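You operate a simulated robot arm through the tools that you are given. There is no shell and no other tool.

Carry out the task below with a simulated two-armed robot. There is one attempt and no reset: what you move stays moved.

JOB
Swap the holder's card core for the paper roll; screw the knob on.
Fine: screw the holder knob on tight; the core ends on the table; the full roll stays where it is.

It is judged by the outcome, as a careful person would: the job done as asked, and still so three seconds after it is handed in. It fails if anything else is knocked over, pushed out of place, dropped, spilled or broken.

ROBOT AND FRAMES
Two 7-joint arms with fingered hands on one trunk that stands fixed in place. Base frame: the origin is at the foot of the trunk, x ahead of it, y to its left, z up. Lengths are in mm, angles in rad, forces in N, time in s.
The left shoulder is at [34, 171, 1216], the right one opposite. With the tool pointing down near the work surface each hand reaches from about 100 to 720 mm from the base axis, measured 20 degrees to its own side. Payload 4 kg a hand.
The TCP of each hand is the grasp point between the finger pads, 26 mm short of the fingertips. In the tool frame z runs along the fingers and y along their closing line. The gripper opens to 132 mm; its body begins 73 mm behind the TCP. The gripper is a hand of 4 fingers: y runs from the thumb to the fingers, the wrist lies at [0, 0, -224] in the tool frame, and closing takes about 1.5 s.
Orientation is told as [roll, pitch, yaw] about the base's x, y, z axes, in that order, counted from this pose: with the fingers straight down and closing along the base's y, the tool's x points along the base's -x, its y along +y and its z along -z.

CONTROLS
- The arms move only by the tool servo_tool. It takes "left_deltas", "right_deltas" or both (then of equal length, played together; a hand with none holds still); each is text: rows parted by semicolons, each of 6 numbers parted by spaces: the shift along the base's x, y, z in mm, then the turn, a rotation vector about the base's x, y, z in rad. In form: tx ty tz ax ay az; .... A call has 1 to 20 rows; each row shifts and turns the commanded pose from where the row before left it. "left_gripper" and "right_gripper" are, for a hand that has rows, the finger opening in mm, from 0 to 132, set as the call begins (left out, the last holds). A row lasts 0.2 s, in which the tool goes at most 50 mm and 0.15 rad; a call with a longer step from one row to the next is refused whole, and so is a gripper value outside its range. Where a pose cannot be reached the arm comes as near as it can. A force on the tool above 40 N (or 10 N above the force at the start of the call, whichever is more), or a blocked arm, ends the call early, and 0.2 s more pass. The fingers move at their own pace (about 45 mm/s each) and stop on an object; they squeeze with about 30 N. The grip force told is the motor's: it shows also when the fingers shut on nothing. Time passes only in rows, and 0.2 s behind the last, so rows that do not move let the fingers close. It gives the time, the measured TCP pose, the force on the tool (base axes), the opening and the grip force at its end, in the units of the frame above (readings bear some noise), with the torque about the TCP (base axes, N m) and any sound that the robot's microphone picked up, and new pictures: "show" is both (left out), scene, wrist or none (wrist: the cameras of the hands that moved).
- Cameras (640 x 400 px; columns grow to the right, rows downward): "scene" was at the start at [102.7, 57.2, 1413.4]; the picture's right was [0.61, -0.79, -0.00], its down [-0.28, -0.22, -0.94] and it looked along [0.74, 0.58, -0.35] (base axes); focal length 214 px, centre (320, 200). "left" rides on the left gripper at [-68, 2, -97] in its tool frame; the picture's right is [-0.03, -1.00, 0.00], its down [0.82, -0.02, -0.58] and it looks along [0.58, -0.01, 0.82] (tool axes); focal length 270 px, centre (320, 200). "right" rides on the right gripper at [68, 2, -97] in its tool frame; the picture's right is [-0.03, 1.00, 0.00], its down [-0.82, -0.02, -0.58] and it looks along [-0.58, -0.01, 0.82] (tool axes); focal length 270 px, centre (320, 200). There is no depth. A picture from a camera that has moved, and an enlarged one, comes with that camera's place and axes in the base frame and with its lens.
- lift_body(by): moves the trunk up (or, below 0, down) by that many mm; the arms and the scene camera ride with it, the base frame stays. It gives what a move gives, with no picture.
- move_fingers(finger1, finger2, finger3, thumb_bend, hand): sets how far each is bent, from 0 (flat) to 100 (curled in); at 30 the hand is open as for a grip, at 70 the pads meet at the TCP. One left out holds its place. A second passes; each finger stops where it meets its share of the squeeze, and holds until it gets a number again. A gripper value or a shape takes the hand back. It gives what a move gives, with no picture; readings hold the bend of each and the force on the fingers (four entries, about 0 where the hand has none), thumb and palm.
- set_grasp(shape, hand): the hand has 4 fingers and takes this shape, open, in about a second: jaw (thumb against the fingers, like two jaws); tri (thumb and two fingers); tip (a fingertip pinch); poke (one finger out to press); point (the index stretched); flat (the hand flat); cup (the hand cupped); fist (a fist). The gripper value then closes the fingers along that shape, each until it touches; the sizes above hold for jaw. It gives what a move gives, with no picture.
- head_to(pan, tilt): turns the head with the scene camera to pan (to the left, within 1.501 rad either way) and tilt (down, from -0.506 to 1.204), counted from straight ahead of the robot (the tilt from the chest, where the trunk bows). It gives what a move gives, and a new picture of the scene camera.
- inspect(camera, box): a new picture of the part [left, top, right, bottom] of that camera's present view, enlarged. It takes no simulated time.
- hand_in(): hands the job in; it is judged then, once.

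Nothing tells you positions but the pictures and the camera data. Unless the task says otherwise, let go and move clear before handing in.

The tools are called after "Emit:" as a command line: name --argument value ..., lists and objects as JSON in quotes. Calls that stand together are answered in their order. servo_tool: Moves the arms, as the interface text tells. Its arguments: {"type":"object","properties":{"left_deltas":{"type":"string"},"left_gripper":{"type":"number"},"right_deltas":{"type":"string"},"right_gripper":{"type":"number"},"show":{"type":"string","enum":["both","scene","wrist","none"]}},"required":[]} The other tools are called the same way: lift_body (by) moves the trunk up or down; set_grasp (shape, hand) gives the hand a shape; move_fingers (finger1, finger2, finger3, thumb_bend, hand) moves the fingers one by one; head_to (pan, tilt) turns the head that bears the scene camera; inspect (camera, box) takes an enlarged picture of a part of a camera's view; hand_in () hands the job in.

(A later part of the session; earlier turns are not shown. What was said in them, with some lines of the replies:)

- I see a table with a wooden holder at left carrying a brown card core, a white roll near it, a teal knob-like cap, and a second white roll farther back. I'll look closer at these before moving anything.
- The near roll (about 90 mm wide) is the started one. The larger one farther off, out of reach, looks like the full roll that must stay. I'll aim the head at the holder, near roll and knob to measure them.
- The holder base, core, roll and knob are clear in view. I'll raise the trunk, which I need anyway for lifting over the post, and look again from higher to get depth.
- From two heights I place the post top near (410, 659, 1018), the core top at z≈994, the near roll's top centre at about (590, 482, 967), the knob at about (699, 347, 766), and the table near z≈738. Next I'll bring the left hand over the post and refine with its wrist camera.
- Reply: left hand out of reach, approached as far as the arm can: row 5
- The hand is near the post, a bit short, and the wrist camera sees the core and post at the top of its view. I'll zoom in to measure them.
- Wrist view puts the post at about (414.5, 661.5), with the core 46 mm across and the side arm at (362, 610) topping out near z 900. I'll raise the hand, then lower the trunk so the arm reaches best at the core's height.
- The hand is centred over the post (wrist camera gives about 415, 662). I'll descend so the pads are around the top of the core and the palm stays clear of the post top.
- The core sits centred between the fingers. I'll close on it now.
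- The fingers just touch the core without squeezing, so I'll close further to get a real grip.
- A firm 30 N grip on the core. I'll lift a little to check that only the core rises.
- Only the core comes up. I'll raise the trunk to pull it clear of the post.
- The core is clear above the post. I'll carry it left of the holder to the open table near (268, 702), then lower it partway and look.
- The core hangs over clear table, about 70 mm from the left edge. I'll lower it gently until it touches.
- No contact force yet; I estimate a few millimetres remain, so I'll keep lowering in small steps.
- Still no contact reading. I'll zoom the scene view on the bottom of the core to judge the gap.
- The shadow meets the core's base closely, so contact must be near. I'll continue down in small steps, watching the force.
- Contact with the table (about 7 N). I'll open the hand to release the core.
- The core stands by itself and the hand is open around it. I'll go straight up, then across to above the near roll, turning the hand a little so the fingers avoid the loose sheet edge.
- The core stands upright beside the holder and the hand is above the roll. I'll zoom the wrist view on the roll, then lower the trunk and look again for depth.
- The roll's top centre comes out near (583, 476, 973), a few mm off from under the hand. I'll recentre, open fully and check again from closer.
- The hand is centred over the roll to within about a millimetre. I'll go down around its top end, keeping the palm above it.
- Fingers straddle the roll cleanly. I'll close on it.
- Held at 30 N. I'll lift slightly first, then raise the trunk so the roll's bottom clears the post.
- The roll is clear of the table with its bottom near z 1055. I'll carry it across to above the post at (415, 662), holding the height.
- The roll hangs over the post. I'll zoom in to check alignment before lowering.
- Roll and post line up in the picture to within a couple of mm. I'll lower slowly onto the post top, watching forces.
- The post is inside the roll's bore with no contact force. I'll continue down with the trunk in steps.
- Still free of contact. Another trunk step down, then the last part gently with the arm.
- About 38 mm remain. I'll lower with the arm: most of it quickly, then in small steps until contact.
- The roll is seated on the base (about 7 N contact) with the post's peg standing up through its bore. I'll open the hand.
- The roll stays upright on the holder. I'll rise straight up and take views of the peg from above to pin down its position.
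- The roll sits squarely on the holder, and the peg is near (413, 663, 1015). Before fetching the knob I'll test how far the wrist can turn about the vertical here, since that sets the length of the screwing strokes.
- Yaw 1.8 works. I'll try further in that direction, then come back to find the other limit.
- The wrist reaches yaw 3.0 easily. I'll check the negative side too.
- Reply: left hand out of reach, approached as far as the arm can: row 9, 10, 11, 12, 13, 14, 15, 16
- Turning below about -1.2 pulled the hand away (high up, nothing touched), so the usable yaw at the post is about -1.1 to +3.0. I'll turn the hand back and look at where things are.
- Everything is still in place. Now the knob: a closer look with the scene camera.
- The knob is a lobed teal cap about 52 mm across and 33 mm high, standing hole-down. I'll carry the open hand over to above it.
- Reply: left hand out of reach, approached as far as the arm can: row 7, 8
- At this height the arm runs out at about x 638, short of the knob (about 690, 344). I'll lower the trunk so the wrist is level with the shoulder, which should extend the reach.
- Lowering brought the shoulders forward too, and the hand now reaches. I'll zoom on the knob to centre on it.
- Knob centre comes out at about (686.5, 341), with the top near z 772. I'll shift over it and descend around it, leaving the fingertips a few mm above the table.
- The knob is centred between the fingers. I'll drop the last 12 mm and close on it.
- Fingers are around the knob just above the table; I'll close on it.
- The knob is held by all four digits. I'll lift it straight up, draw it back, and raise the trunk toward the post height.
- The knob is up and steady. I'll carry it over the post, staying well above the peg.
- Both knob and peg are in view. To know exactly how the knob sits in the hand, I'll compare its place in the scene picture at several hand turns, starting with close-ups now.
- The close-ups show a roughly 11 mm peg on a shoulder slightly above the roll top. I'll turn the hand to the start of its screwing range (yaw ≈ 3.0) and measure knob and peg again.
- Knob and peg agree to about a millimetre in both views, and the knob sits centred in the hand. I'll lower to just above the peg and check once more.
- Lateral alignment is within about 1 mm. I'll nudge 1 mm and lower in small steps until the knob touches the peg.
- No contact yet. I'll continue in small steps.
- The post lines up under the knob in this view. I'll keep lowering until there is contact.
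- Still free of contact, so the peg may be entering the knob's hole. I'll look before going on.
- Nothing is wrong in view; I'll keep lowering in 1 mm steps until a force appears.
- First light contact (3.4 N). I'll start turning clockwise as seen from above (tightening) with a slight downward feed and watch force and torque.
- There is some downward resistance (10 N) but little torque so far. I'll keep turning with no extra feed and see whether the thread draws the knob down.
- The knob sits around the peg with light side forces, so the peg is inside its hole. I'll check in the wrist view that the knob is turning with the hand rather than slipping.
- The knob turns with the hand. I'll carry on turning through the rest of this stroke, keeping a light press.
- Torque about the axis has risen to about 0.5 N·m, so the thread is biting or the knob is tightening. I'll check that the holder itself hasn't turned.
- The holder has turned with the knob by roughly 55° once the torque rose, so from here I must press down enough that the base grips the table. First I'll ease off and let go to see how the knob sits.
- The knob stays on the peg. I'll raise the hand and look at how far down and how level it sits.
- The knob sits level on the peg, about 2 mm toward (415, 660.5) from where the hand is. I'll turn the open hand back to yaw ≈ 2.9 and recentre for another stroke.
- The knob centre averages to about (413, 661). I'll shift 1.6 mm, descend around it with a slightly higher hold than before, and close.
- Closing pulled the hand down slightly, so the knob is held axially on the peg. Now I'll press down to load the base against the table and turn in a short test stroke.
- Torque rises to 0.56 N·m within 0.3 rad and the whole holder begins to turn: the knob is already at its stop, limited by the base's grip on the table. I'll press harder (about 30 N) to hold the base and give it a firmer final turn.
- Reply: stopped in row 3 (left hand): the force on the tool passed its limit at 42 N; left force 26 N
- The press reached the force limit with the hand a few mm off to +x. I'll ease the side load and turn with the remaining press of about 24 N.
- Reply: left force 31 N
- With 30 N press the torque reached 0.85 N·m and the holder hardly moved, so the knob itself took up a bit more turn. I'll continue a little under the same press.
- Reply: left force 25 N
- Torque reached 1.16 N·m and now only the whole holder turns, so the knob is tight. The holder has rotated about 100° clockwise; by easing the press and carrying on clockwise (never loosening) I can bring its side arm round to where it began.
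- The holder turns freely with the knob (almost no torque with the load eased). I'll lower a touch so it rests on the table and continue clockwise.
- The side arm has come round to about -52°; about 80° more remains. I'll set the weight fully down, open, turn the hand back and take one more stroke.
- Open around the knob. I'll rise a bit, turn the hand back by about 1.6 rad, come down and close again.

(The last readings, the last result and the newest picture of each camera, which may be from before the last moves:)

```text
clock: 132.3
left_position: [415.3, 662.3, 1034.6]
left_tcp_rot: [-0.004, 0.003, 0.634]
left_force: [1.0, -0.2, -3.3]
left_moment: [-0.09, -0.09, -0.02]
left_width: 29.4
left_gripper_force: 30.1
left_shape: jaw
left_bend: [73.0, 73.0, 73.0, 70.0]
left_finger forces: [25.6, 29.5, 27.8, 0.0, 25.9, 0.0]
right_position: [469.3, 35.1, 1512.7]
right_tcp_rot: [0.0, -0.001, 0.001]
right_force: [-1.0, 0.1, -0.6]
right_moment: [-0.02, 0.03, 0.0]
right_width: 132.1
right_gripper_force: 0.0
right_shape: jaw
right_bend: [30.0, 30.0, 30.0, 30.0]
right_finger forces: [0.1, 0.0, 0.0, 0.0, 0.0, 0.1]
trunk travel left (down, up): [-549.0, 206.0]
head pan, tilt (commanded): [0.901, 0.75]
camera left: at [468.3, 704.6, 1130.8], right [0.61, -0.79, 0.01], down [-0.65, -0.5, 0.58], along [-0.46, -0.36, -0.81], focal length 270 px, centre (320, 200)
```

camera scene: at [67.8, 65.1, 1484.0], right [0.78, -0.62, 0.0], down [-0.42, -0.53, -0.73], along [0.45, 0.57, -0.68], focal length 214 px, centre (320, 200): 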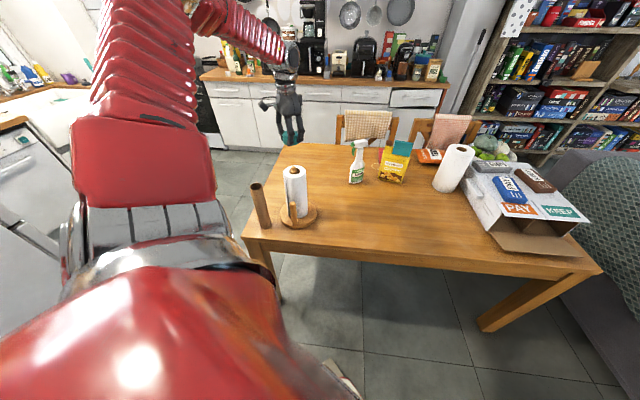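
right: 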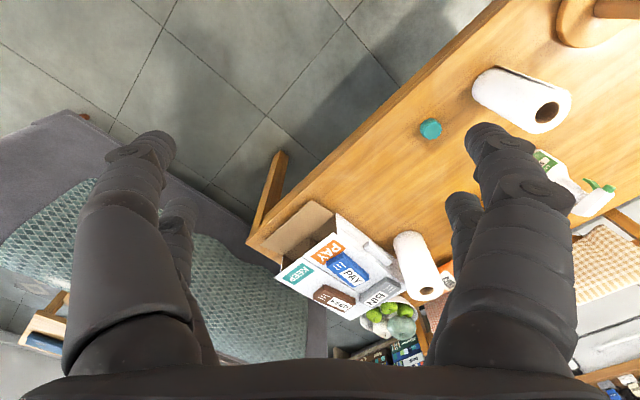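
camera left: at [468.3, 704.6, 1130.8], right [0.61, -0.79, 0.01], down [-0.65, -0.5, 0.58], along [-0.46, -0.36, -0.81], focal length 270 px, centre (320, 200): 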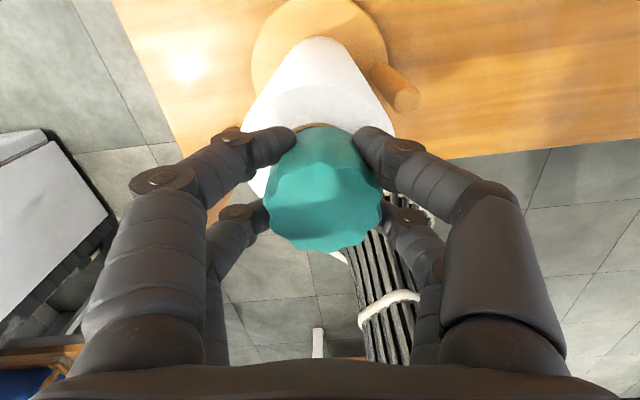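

Gripped again. I'll turn about 1.1 rad lightly to bring the holder nearly home, then check.

Emit:
servo_tool --left_deltas "0 0 -0.8 0 0 0;0 0 0 0 0 -0.13;0 0 0 0 0 -0.13;0 0 0 0 0 -0.13;0 0 0 0 0 -0.13;0 0 0 0 0 -0.13;0 0 0 0 0 -0.13;0 0 0 0 0 -0.13;0 0 0 0 0 -0.13;0 0 0 0 0 -0.13" --show "none"

Emit:
inspect --camera "scene" --box '[235, 130, 355, 240]'

```text
clock: 134.5
left_position: [413.7, 662.8, 1035.0]
left_tcp_rot: [-0.01, 0.003, -0.537]
left_force: [0.4, -0.3, -1.9]
left_moment: [-0.11, 0.03, 0.14]
left_width: 29.1
left_gripper_force: 30.0
left_shape: jaw
left_bend: [73.0, 73.0, 74.0, 70.0]
left_finger forces: [26.0, 31.5, 27.6, 0.1, 26.2, 0.0]
right_position: [470.7, 33.3, 1515.0]
right_tcp_rot: [-0.001, -0.002, -0.001]
right_force: [-0.8, 0.3, 0.0]
right_moment: [0.01, 0.03, -0.02]
right_width: 131.9
right_gripper_force: 0.1
right_shape: jaw
right_bend: [30.0, 30.0, 30.0, 30.0]
right_finger forces: [0.0, 0.0, 0.0, 0.0, 0.1, 0.0]
trunk travel left (down, up): [-549.0, 206.0]
head pan, tilt (commanded): [0.901, 0.75]
```

```text
3.64 times, centred on (295, 185) of scene
camera zoom: at [68.0, 65.2, 1484.0], right [0.78, -0.62, 0.0], down [-0.42, -0.53, -0.73], along [0.45, 0.57, -0.68], focal length 780 px, centre (411, 254)
```

zoom: 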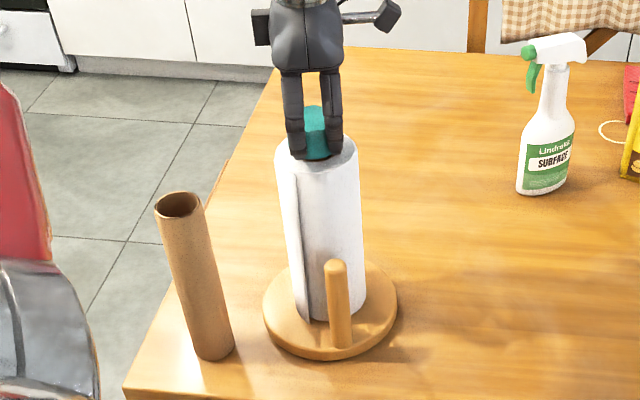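

About 17° remains. I'll use it for a final firm tightening: press to around 25 N and turn the last bit.

Emit:
servo_tool --left_deltas "0 0 -2 0 0 0;0 0 -2 0 0 0;0 0 -1.5 0 0 0;0 0 0 0 0 0" --show "none"

Emit:
servo_tool --left_deltas "0 0 0 0 0 -0.09;0 0 0 0 0 -0.09;0 0 0 0 0 -0.09;0 0 0 0 0 -0.09" --show "none"

Emit:
inspect --camera "scene" --box '[235, 130, 355, 240]'

```text
clock: 135.5
left_position: [414.9, 661.1, 1034.6]
left_tcp_rot: [0.0, 0.0, -0.536]
left_force: [1.8, 3.7, 27.7]
left_moment: [0.05, 0.02, 0.0]
left_width: 29.7
left_gripper_force: 30.2
left_shape: jaw
left_bend: [73.0, 74.0, 74.0, 71.0]
left_finger forces: [30.0, 37.4, 30.0, 0.1, 27.5, 0.0]
right_position: [468.1, 31.1, 1515.1]
right_tcp_rot: [0.002, -0.003, 0.001]
right_force: [0.2, -0.1, -0.4]
right_moment: [-0.02, -0.01, -0.01]
right_width: 131.9
right_gripper_force: 0.0
right_shape: jaw
right_bend: [30.0, 30.0, 30.0, 30.0]
right_finger forces: [0.0, 0.0, 0.0, 0.0, 0.1, 0.1]
trunk travel left (down, up): [-549.0, 206.0]
head pan, tilt (commanded): [0.901, 0.75]
```

```text
clock: 136.5
left_position: [412.8, 659.6, 1032.5]
left_tcp_rot: [-0.003, 0.001, -0.898]
left_force: [2.2, -0.8, 30.7]
left_moment: [0.08, -0.12, 1.1]
left_width: 29.0
left_gripper_force: 30.0
left_shape: jaw
left_bend: [74.0, 75.0, 74.0, 71.0]
left_finger forces: [32.9, 53.5, 22.9, 0.0, 50.4, 0.0]
right_position: [467.8, 30.2, 1515.1]
right_tcp_rot: [0.003, -0.006, 0.0]
right_force: [0.0, 0.5, 0.0]
right_moment: [-0.02, 0.0, 0.01]
right_width: 131.8
right_gripper_force: 0.1
right_shape: jaw
right_bend: [30.0, 30.0, 30.0, 30.0]
right_finger forces: [0.0, 0.1, 0.1, 0.0, 0.1, 0.0]
trunk travel left (down, up): [-549.0, 206.0]
head pan, tilt (commanded): [0.901, 0.75]
```

```text
3.64 times, centred on (295, 185) of scene
camera zoom: at [66.0, 62.1, 1484.3], right [0.78, -0.62, 0.0], down [-0.42, -0.53, -0.73], along [0.45, 0.57, -0.68], focal length 780 px, centre (411, 254)
```

zoom: 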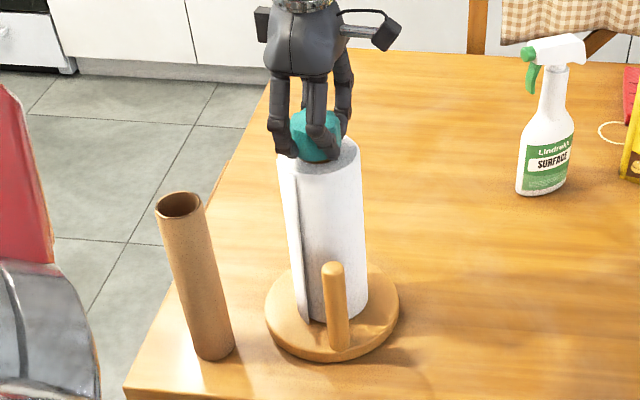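

Torque again reached 1.1 N·m with the holder standing still, so the knob is tight. One more small turn to confirm it holds and doesn't creep.

Emit:
servo_tool --left_deltas "0 0 0 0 0 -0.06;0 0 0 0 0 -0.06;0 0 0 0 0 -0.03" --show "none"

Emit:
inspect --camera "scene" --box '[235, 130, 355, 240]'

Emit:
inspect --camera "left" --box '[220, 60, 420, 260]'

```text
clock: 137.3
left_position: [412.2, 659.8, 1032.4]
left_tcp_rot: [-0.005, 0.004, -1.046]
left_force: [-0.8, 1.0, 30.0]
left_moment: [0.14, -0.1, 1.24]
left_width: 28.9
left_gripper_force: 30.5
left_shape: jaw
left_bend: [74.0, 75.0, 74.0, 71.0]
left_finger forces: [31.6, 56.6, 24.1, 0.0, 54.2, 0.0]
right_position: [468.3, 29.8, 1515.1]
right_tcp_rot: [0.004, -0.003, 0.0]
right_force: [0.5, -0.1, -0.3]
right_moment: [-0.01, 0.03, 0.0]
right_width: 131.9
right_gripper_force: 0.1
right_shape: jaw
right_bend: [30.0, 30.0, 30.0, 30.0]
right_finger forces: [0.1, 0.0, 0.1, 0.1, 0.0, 0.1]
trunk travel left (down, up): [-549.0, 206.0]
head pan, tilt (commanded): [0.901, 0.75]
```

```text
3.64 times, centred on (295, 185) of scene
camera zoom: at [65.5, 62.1, 1484.4], right [0.78, -0.62, 0.0], down [-0.42, -0.53, -0.73], along [0.45, 0.57, -0.68], focal length 780 px, centre (411, 254)
```

zoom: 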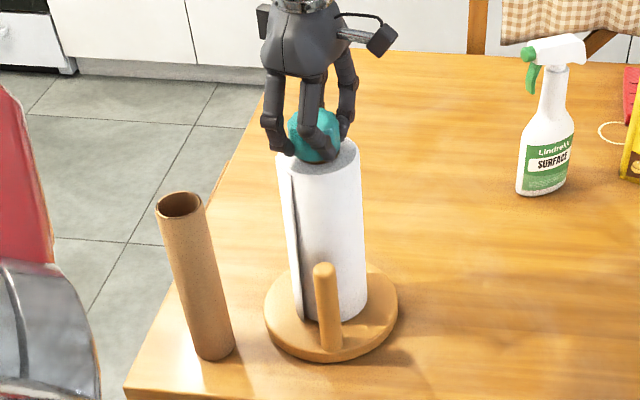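

```text
2.00 times, centred on (320, 160) of left
camera zoom: at [447.9, 601.8, 1127.7], right [-0.85, -0.52, 0.0], down [-0.42, 0.7, 0.58], along [-0.31, 0.49, -0.81], focal length 541 px, centre (320, 280)
```

zoom: 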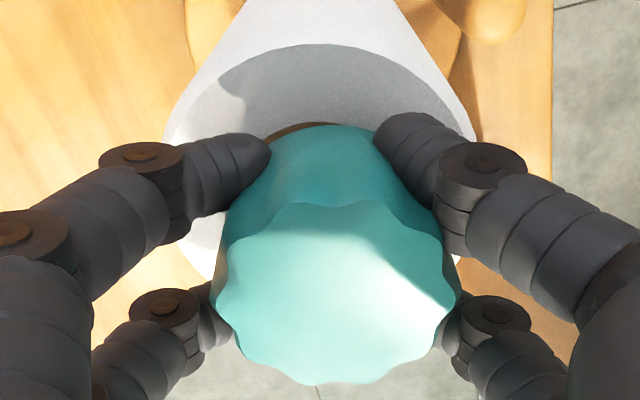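

Torque is 1.24 N·m, with only the base slipping slightly, and the side arm is back close to its first direction. I'll ease the press and let go.

Emit:
servo_tool --left_deltas "0 0 2 0 0 0;0 0 2 0 0 0;0 0 0.6 0 0 0;0 0 0 0 0 0" --show "none"

Emit:
servo_tool --left_deltas "0 0 0 0 0 0;0 0 0 0 0 0;0 0 0 0 0 0;0 0 0 0 0 0;0 0 0 0 0 0;0 0 0 0 0 0;0 0 0 0 0 0" --left_gripper 100 --show "wrist"

```text
clock: 138.3
left_position: [412.2, 662.0, 1034.4]
left_tcp_rot: [-0.01, 0.003, -1.047]
left_force: [-0.3, 0.3, -4.2]
left_moment: [-0.02, -0.13, 0.09]
left_width: 28.3
left_gripper_force: 29.8
left_shape: jaw
left_bend: [74.0, 75.0, 74.0, 71.0]
left_finger forces: [39.0, 43.1, 36.1, 0.0, 44.8, 0.1]
right_position: [470.7, 33.1, 1514.3]
right_tcp_rot: [0.001, -0.001, -0.001]
right_force: [0.2, -0.4, -0.2]
right_moment: [0.01, 0.03, -0.01]
right_width: 131.9
right_gripper_force: 0.0
right_shape: jaw
right_bend: [30.0, 30.0, 30.0, 30.0]
right_finger forces: [0.0, 0.0, 0.0, 0.0, 0.0, 0.0]
trunk travel left (down, up): [-549.0, 206.0]
head pan, tilt (commanded): [0.901, 0.75]
```

```text
clock: 139.9
left_position: [413.2, 662.5, 1033.6]
left_tcp_rot: [-0.007, 0.0, -1.045]
left_force: [1.1, -0.5, -0.4]
left_moment: [0.02, 0.0, 0.0]
left_width: 99.7
left_gripper_force: 0.0
left_shape: jaw
left_bend: [63.0, 63.0, 63.0, 50.0]
left_finger forces: [0.0, 0.0, 0.1, 0.0, 0.0, 0.0]
right_position: [469.9, 33.9, 1513.8]
right_tcp_rot: [0.0, -0.003, 0.001]
right_force: [0.7, 0.8, -1.3]
right_moment: [0.0, 0.02, 0.04]
right_width: 131.8
right_gripper_force: 0.0
right_shape: jaw
right_bend: [30.0, 30.0, 30.0, 30.0]
right_finger forces: [0.1, 0.1, 0.0, 0.1, 0.0, 0.0]
trunk travel left (down, up): [-549.0, 206.0]
head pan, tilt (commanded): [0.901, 0.75]
camera left: at [449.6, 603.8, 1130.3], right [-0.85, -0.52, 0.01], down [-0.42, 0.7, 0.58], along [-0.31, 0.49, -0.81], focal length 270 px, centre (320, 200)
```

left: 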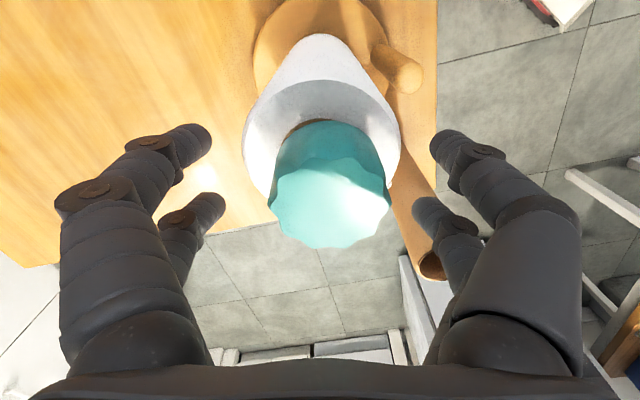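

Lifting by the knob carried the holder's weight earlier, so it is firmly attached. I'll rise clear and withdraw the hand from over the table.

Emit:
servo_tool --left_deltas "0 0 15 0 0 0;0 0 35 0 0 0;0 0 40 0 0 0;0 0 40 0 0 0;0 0 40 0 0 0;-13 -38 0 0 0 0.14;-13 -38 0 0 0 0.14;-13 -38 0 0 0 0.14;-13 -38 0 0 0 0.14;-13 -38 0 0 0 0.14;-13 -38 0 0 0 0.14;0 0 0 0 0 0.1;0 0 0 0 0 0.1"

Emit:
inspect --camera "scene" --box '[235, 130, 355, 240]'

Emit:
inspect --camera "scene" --box '[268, 150, 324, 185]'

```text
clock: 142.7
left_position: [336.1, 434.6, 1204.3]
left_tcp_rot: [-0.006, 0.002, -0.003]
left_force: [-0.1, 0.0, 1.3]
left_moment: [0.01, -0.01, 0.02]
left_width: 99.7
left_gripper_force: 0.0
left_shape: jaw
left_bend: [63.0, 63.0, 63.0, 50.0]
left_finger forces: [0.0, 0.1, 0.0, 0.1, 0.0, 0.0]
right_position: [469.5, 33.6, 1514.0]
right_tcp_rot: [-0.001, -0.003, 0.0]
right_force: [0.1, -0.5, 0.2]
right_moment: [0.02, -0.05, 0.01]
right_width: 131.8
right_gripper_force: 0.1
right_shape: jaw
right_bend: [30.0, 30.0, 30.0, 30.0]
right_finger forces: [0.0, 0.0, 0.0, 0.0, 0.1, 0.0]
trunk travel left (down, up): [-549.0, 206.0]
head pan, tilt (commanded): [0.901, 0.75]
camera scene: at [67.6, 64.6, 1484.1], right [0.78, -0.62, 0.0], down [-0.42, -0.53, -0.73], along [0.45, 0.57, -0.68], focal length 214 px, centre (320, 200)
camera left: at [403.8, 436.0, 1300.4], right [0.02, -1.0, 0.01], down [-0.81, -0.01, 0.58], along [-0.58, -0.02, -0.81], focal length 270 px, centre (320, 200)
```

scene: 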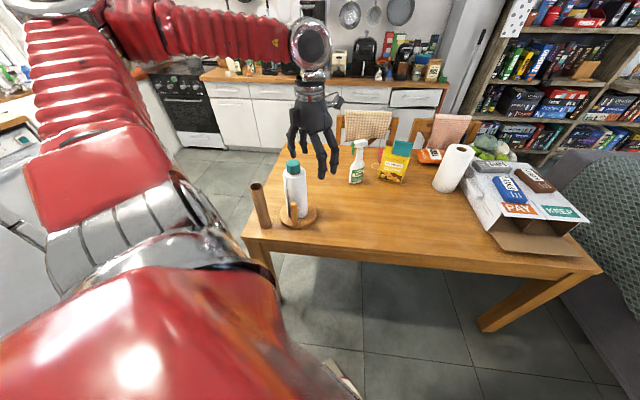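
left: 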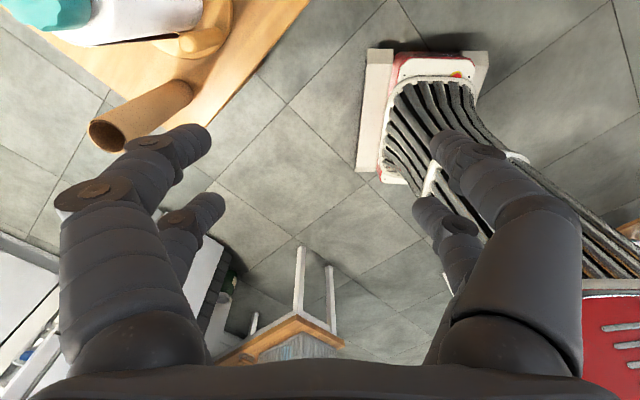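

```text
3.64 times, centred on (295, 185) of scene
camera zoom: at [67.6, 64.6, 1484.1], right [0.78, -0.62, 0.0], down [-0.42, -0.53, -0.73], along [0.45, 0.57, -0.68], focal length 780 px, centre (411, 254)
```

zoom: 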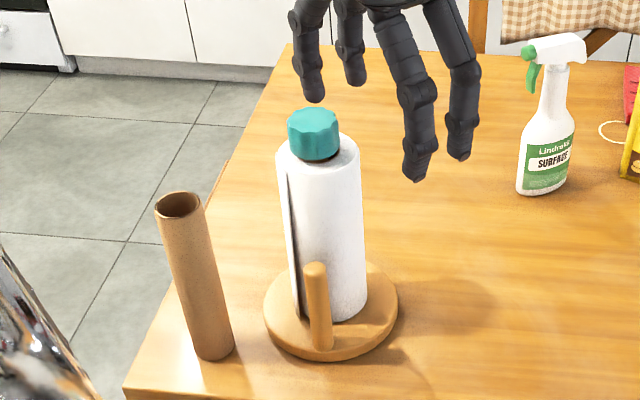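

```text
11.43 times, centred on (296, 168) of scene
camera zoom: at [67.6, 64.6, 1484.1], right [0.78, -0.62, 0.0], down [-0.42, -0.53, -0.73], along [0.45, 0.57, -0.68], focal length 2451 px, centre (594, 571)
```

zoom: 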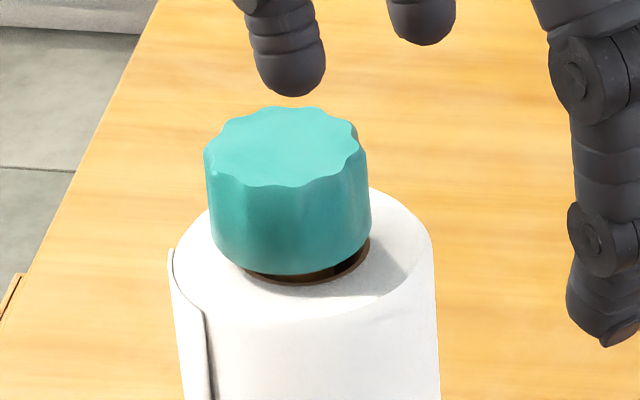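

All looks right: the roll is on the holder, the knob is on, the core stands on the table and the far roll is untouched. To be sure the knob is seated, I'll draw the hand farther back and lower the head for a low-angle look.

Emit:
servo_tool --left_deltas "-29 -35 0 0 0 0;-29 -35 0 0 0 0;-29 -35 0 0 0 0" --show "none"

Emit:
lift_body --by -290

Emit:
head_to --pan 1.0 --tilt 0.4

```text
clock: 143.5
left_position: [254.2, 332.2, 1205.7]
left_tcp_rot: [-0.003, 0.004, -0.005]
left_force: [-0.5, -0.5, 0.5]
left_moment: [0.02, 0.02, -0.01]
left_width: 99.9
left_gripper_force: 0.0
left_shape: jaw
left_bend: [63.0, 63.0, 63.0, 50.0]
left_finger forces: [0.0, 0.0, 0.0, 0.1, 0.0, 0.0]
left hand out of reach, approached as far as the arm can: row 3
right_position: [469.6, 32.5, 1514.0]
right_tcp_rot: [0.003, -0.003, 0.001]
right_force: [-0.3, -0.6, -0.1]
right_moment: [0.01, -0.02, 0.01]
right_width: 131.8
right_gripper_force: 0.1
right_shape: jaw
right_bend: [30.0, 30.0, 30.0, 30.0]
right_finger forces: [0.0, 0.0, 0.1, 0.0, 0.0, 0.0]
trunk travel left (down, up): [-549.0, 206.0]
head pan, tilt (commanded): [0.901, 0.75]
```

```text
clock: 146.4
left_position: [277.3, 331.1, 875.8]
left_tcp_rot: [-0.008, 0.178, -0.005]
left_force: [0.1, 0.2, -0.2]
left_moment: [0.0, -0.02, 0.0]
left_width: 99.6
left_gripper_force: 0.1
left_shape: jaw
left_bend: [63.0, 63.0, 63.0, 50.0]
left_finger forces: [0.0, 0.0, 0.1, 0.0, 0.0, 0.1]
right_position: [470.4, 33.5, 1225.2]
right_tcp_rot: [-0.001, -0.001, 0.0]
right_force: [0.5, 0.1, -0.3]
right_moment: [0.03, -0.05, 0.03]
right_width: 131.8
right_gripper_force: 0.0
right_shape: jaw
right_bend: [30.0, 30.0, 30.0, 30.0]
right_finger forces: [0.1, 0.1, 0.1, 0.0, 0.1, 0.0]
trunk travel left (down, up): [-259.0, 496.0]
head pan, tilt (commanded): [0.901, 0.75]
```

```text
clock: 147.2
left_position: [277.8, 333.1, 876.5]
left_tcp_rot: [-0.009, 0.182, -0.004]
left_force: [-0.3, 0.0, -0.4]
left_moment: [-0.01, -0.04, 0.0]
left_width: 99.8
left_gripper_force: 0.1
left_shape: jaw
left_bend: [63.0, 63.0, 63.0, 50.0]
left_finger forces: [0.1, 0.0, 0.1, 0.0, 0.0, 0.1]
right_position: [470.6, 33.4, 1225.6]
right_tcp_rot: [0.001, -0.001, 0.001]
right_force: [0.4, -0.3, 0.1]
right_moment: [0.03, -0.01, 0.0]
right_width: 132.0
right_gripper_force: 0.1
right_shape: jaw
right_bend: [30.0, 30.0, 30.0, 30.0]
right_finger forces: [0.1, 0.1, 0.0, 0.0, 0.0, 0.0]
trunk travel left (down, up): [-259.0, 496.0]
head pan, tilt (commanded): [1.0, 0.4]
camera scene: at [132.3, 78.0, 1221.3], right [0.84, -0.54, 0.0], down [-0.21, -0.33, -0.92], along [0.5, 0.78, -0.39], focal length 214 px, centre (320, 200)
```

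scene: 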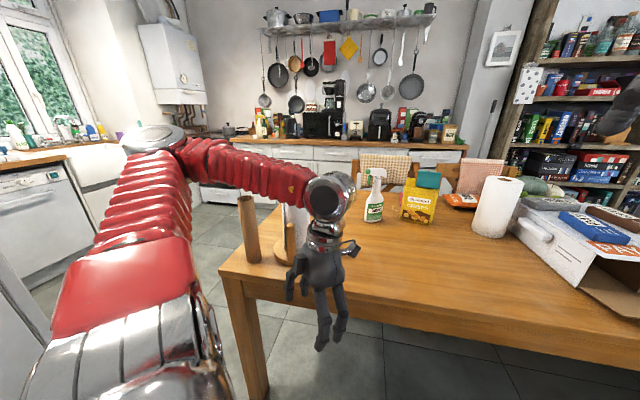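

The forearm blocks the view from here. I'll raise the hand so I can look underneath it.

Emit:
servo_tool --left_deltas "10 10 45 0 0 0;10 10 45 0 0 0;10 0 45 0 0 0;10 0 45 0 0 0;0 0 45 0 0 0;0 0 45 0 0 0;0 0 45 0 0 0;0 0 45 0 0 0" --show "scene"

```text
clock: 149.0
left_position: [317.6, 353.9, 1223.6]
left_tcp_rot: [-0.01, 0.18, -0.009]
left_force: [0.0, 0.6, 0.2]
left_moment: [-0.03, 0.06, 0.01]
left_width: 99.9
left_gripper_force: 0.1
left_shape: jaw
left_bend: [63.0, 63.0, 63.0, 50.0]
left_finger forces: [0.0, 0.1, 0.0, 0.0, 0.0, 0.0]
left hand out of reach, approached as far as the arm can: row 8
right_position: [469.7, 33.9, 1224.8]
right_tcp_rot: [-0.001, -0.001, 0.0]
right_force: [-0.8, 1.5, -0.6]
right_moment: [0.01, 0.01, -0.03]
right_width: 132.0
right_gripper_force: 0.1
right_shape: jaw
right_bend: [30.0, 30.0, 30.0, 30.0]
right_finger forces: [0.1, 0.0, 0.0, 0.1, 0.0, 0.0]
trunk travel left (down, up): [-259.0, 496.0]
head pan, tilt (commanded): [1.0, 0.4]
camera scene: at [132.4, 78.4, 1221.3], right [0.84, -0.54, 0.0], down [-0.21, -0.33, -0.92], along [0.5, 0.78, -0.39], focal length 214 px, centre (320, 200)
```

scene: 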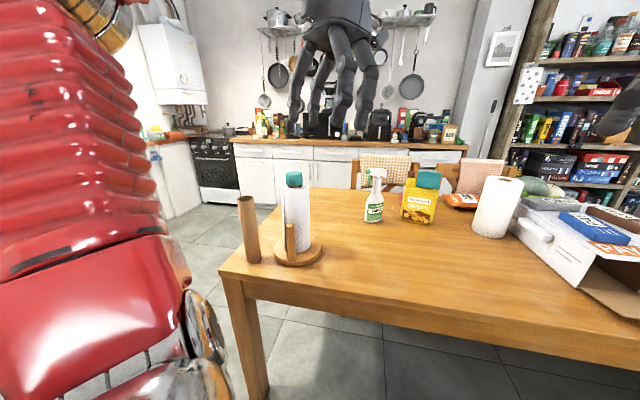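

Clear view now. I'll zoom in on the knob from this lower angle.

Emit:
inspect --camera "scene" --box '[270, 165, 318, 195]'

Emit:
inspect --camera "scene" --box '[225, 160, 345, 275]'

```text
13.33 times, centred on (294, 180) of scene
camera zoom: at [132.4, 78.4, 1221.3], right [0.84, -0.54, 0.0], down [-0.21, -0.33, -0.92], along [0.5, 0.78, -0.39], focal length 2860 px, centre (667, 467)
```

zoom: 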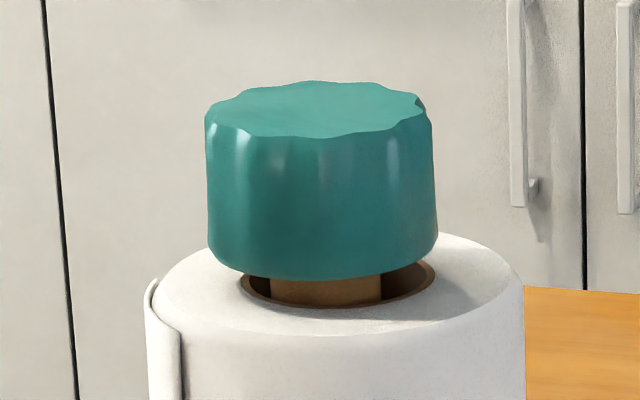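

```text
3.48 times, centred on (285, 218) of scene
camera zoom: at [132.4, 78.4, 1221.3], right [0.84, -0.54, 0.0], down [-0.21, -0.33, -0.92], along [0.5, 0.78, -0.39], focal length 746 px, centre (442, 139)
```

zoom: 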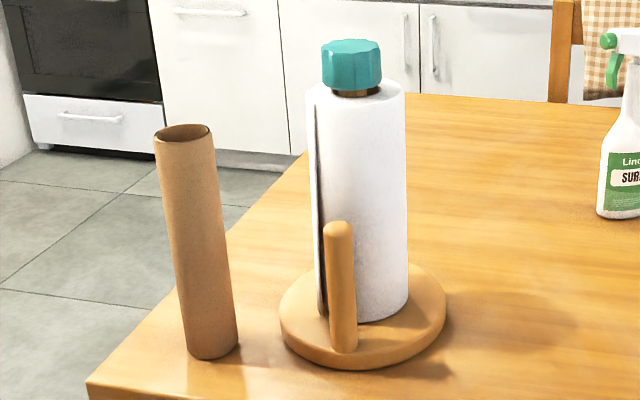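

From the low angle the knob sits flush on the post's shoulder, with only the wide post visible below it. The roll is on the holder with the side arm facing about as before, the card core stands on the table, the far full roll is untouched, and the hand is clear, so I'm handing in.

Emit:
hand_in

```text
The job is handed in.
```

The near paper roll is now on the holder in place of the card core, and the knob is screwed on tight. The job is handed in, and I haven't seen the verdict.

- **Core:** it stands upright on the table, to the left of the holder near the front.
- **Roll:** I used the narrower, started roll. The full roll at the back was not touched.
- **Knob:** it sits flush on the post's shoulder. The last tightening reached about 1.2 N·m before the holder's base began to slip on the table.
- **Holder:** it turned with the knob while I was tightening. I kept turning it clockwise, which doesn't loosen the knob, until the side arm was back within roughly 10° of where it started. By my estimate the post is within a few millimetres of its original spot.

Nothing else on the table was touched, and the hand was empty and clear when I handed in.
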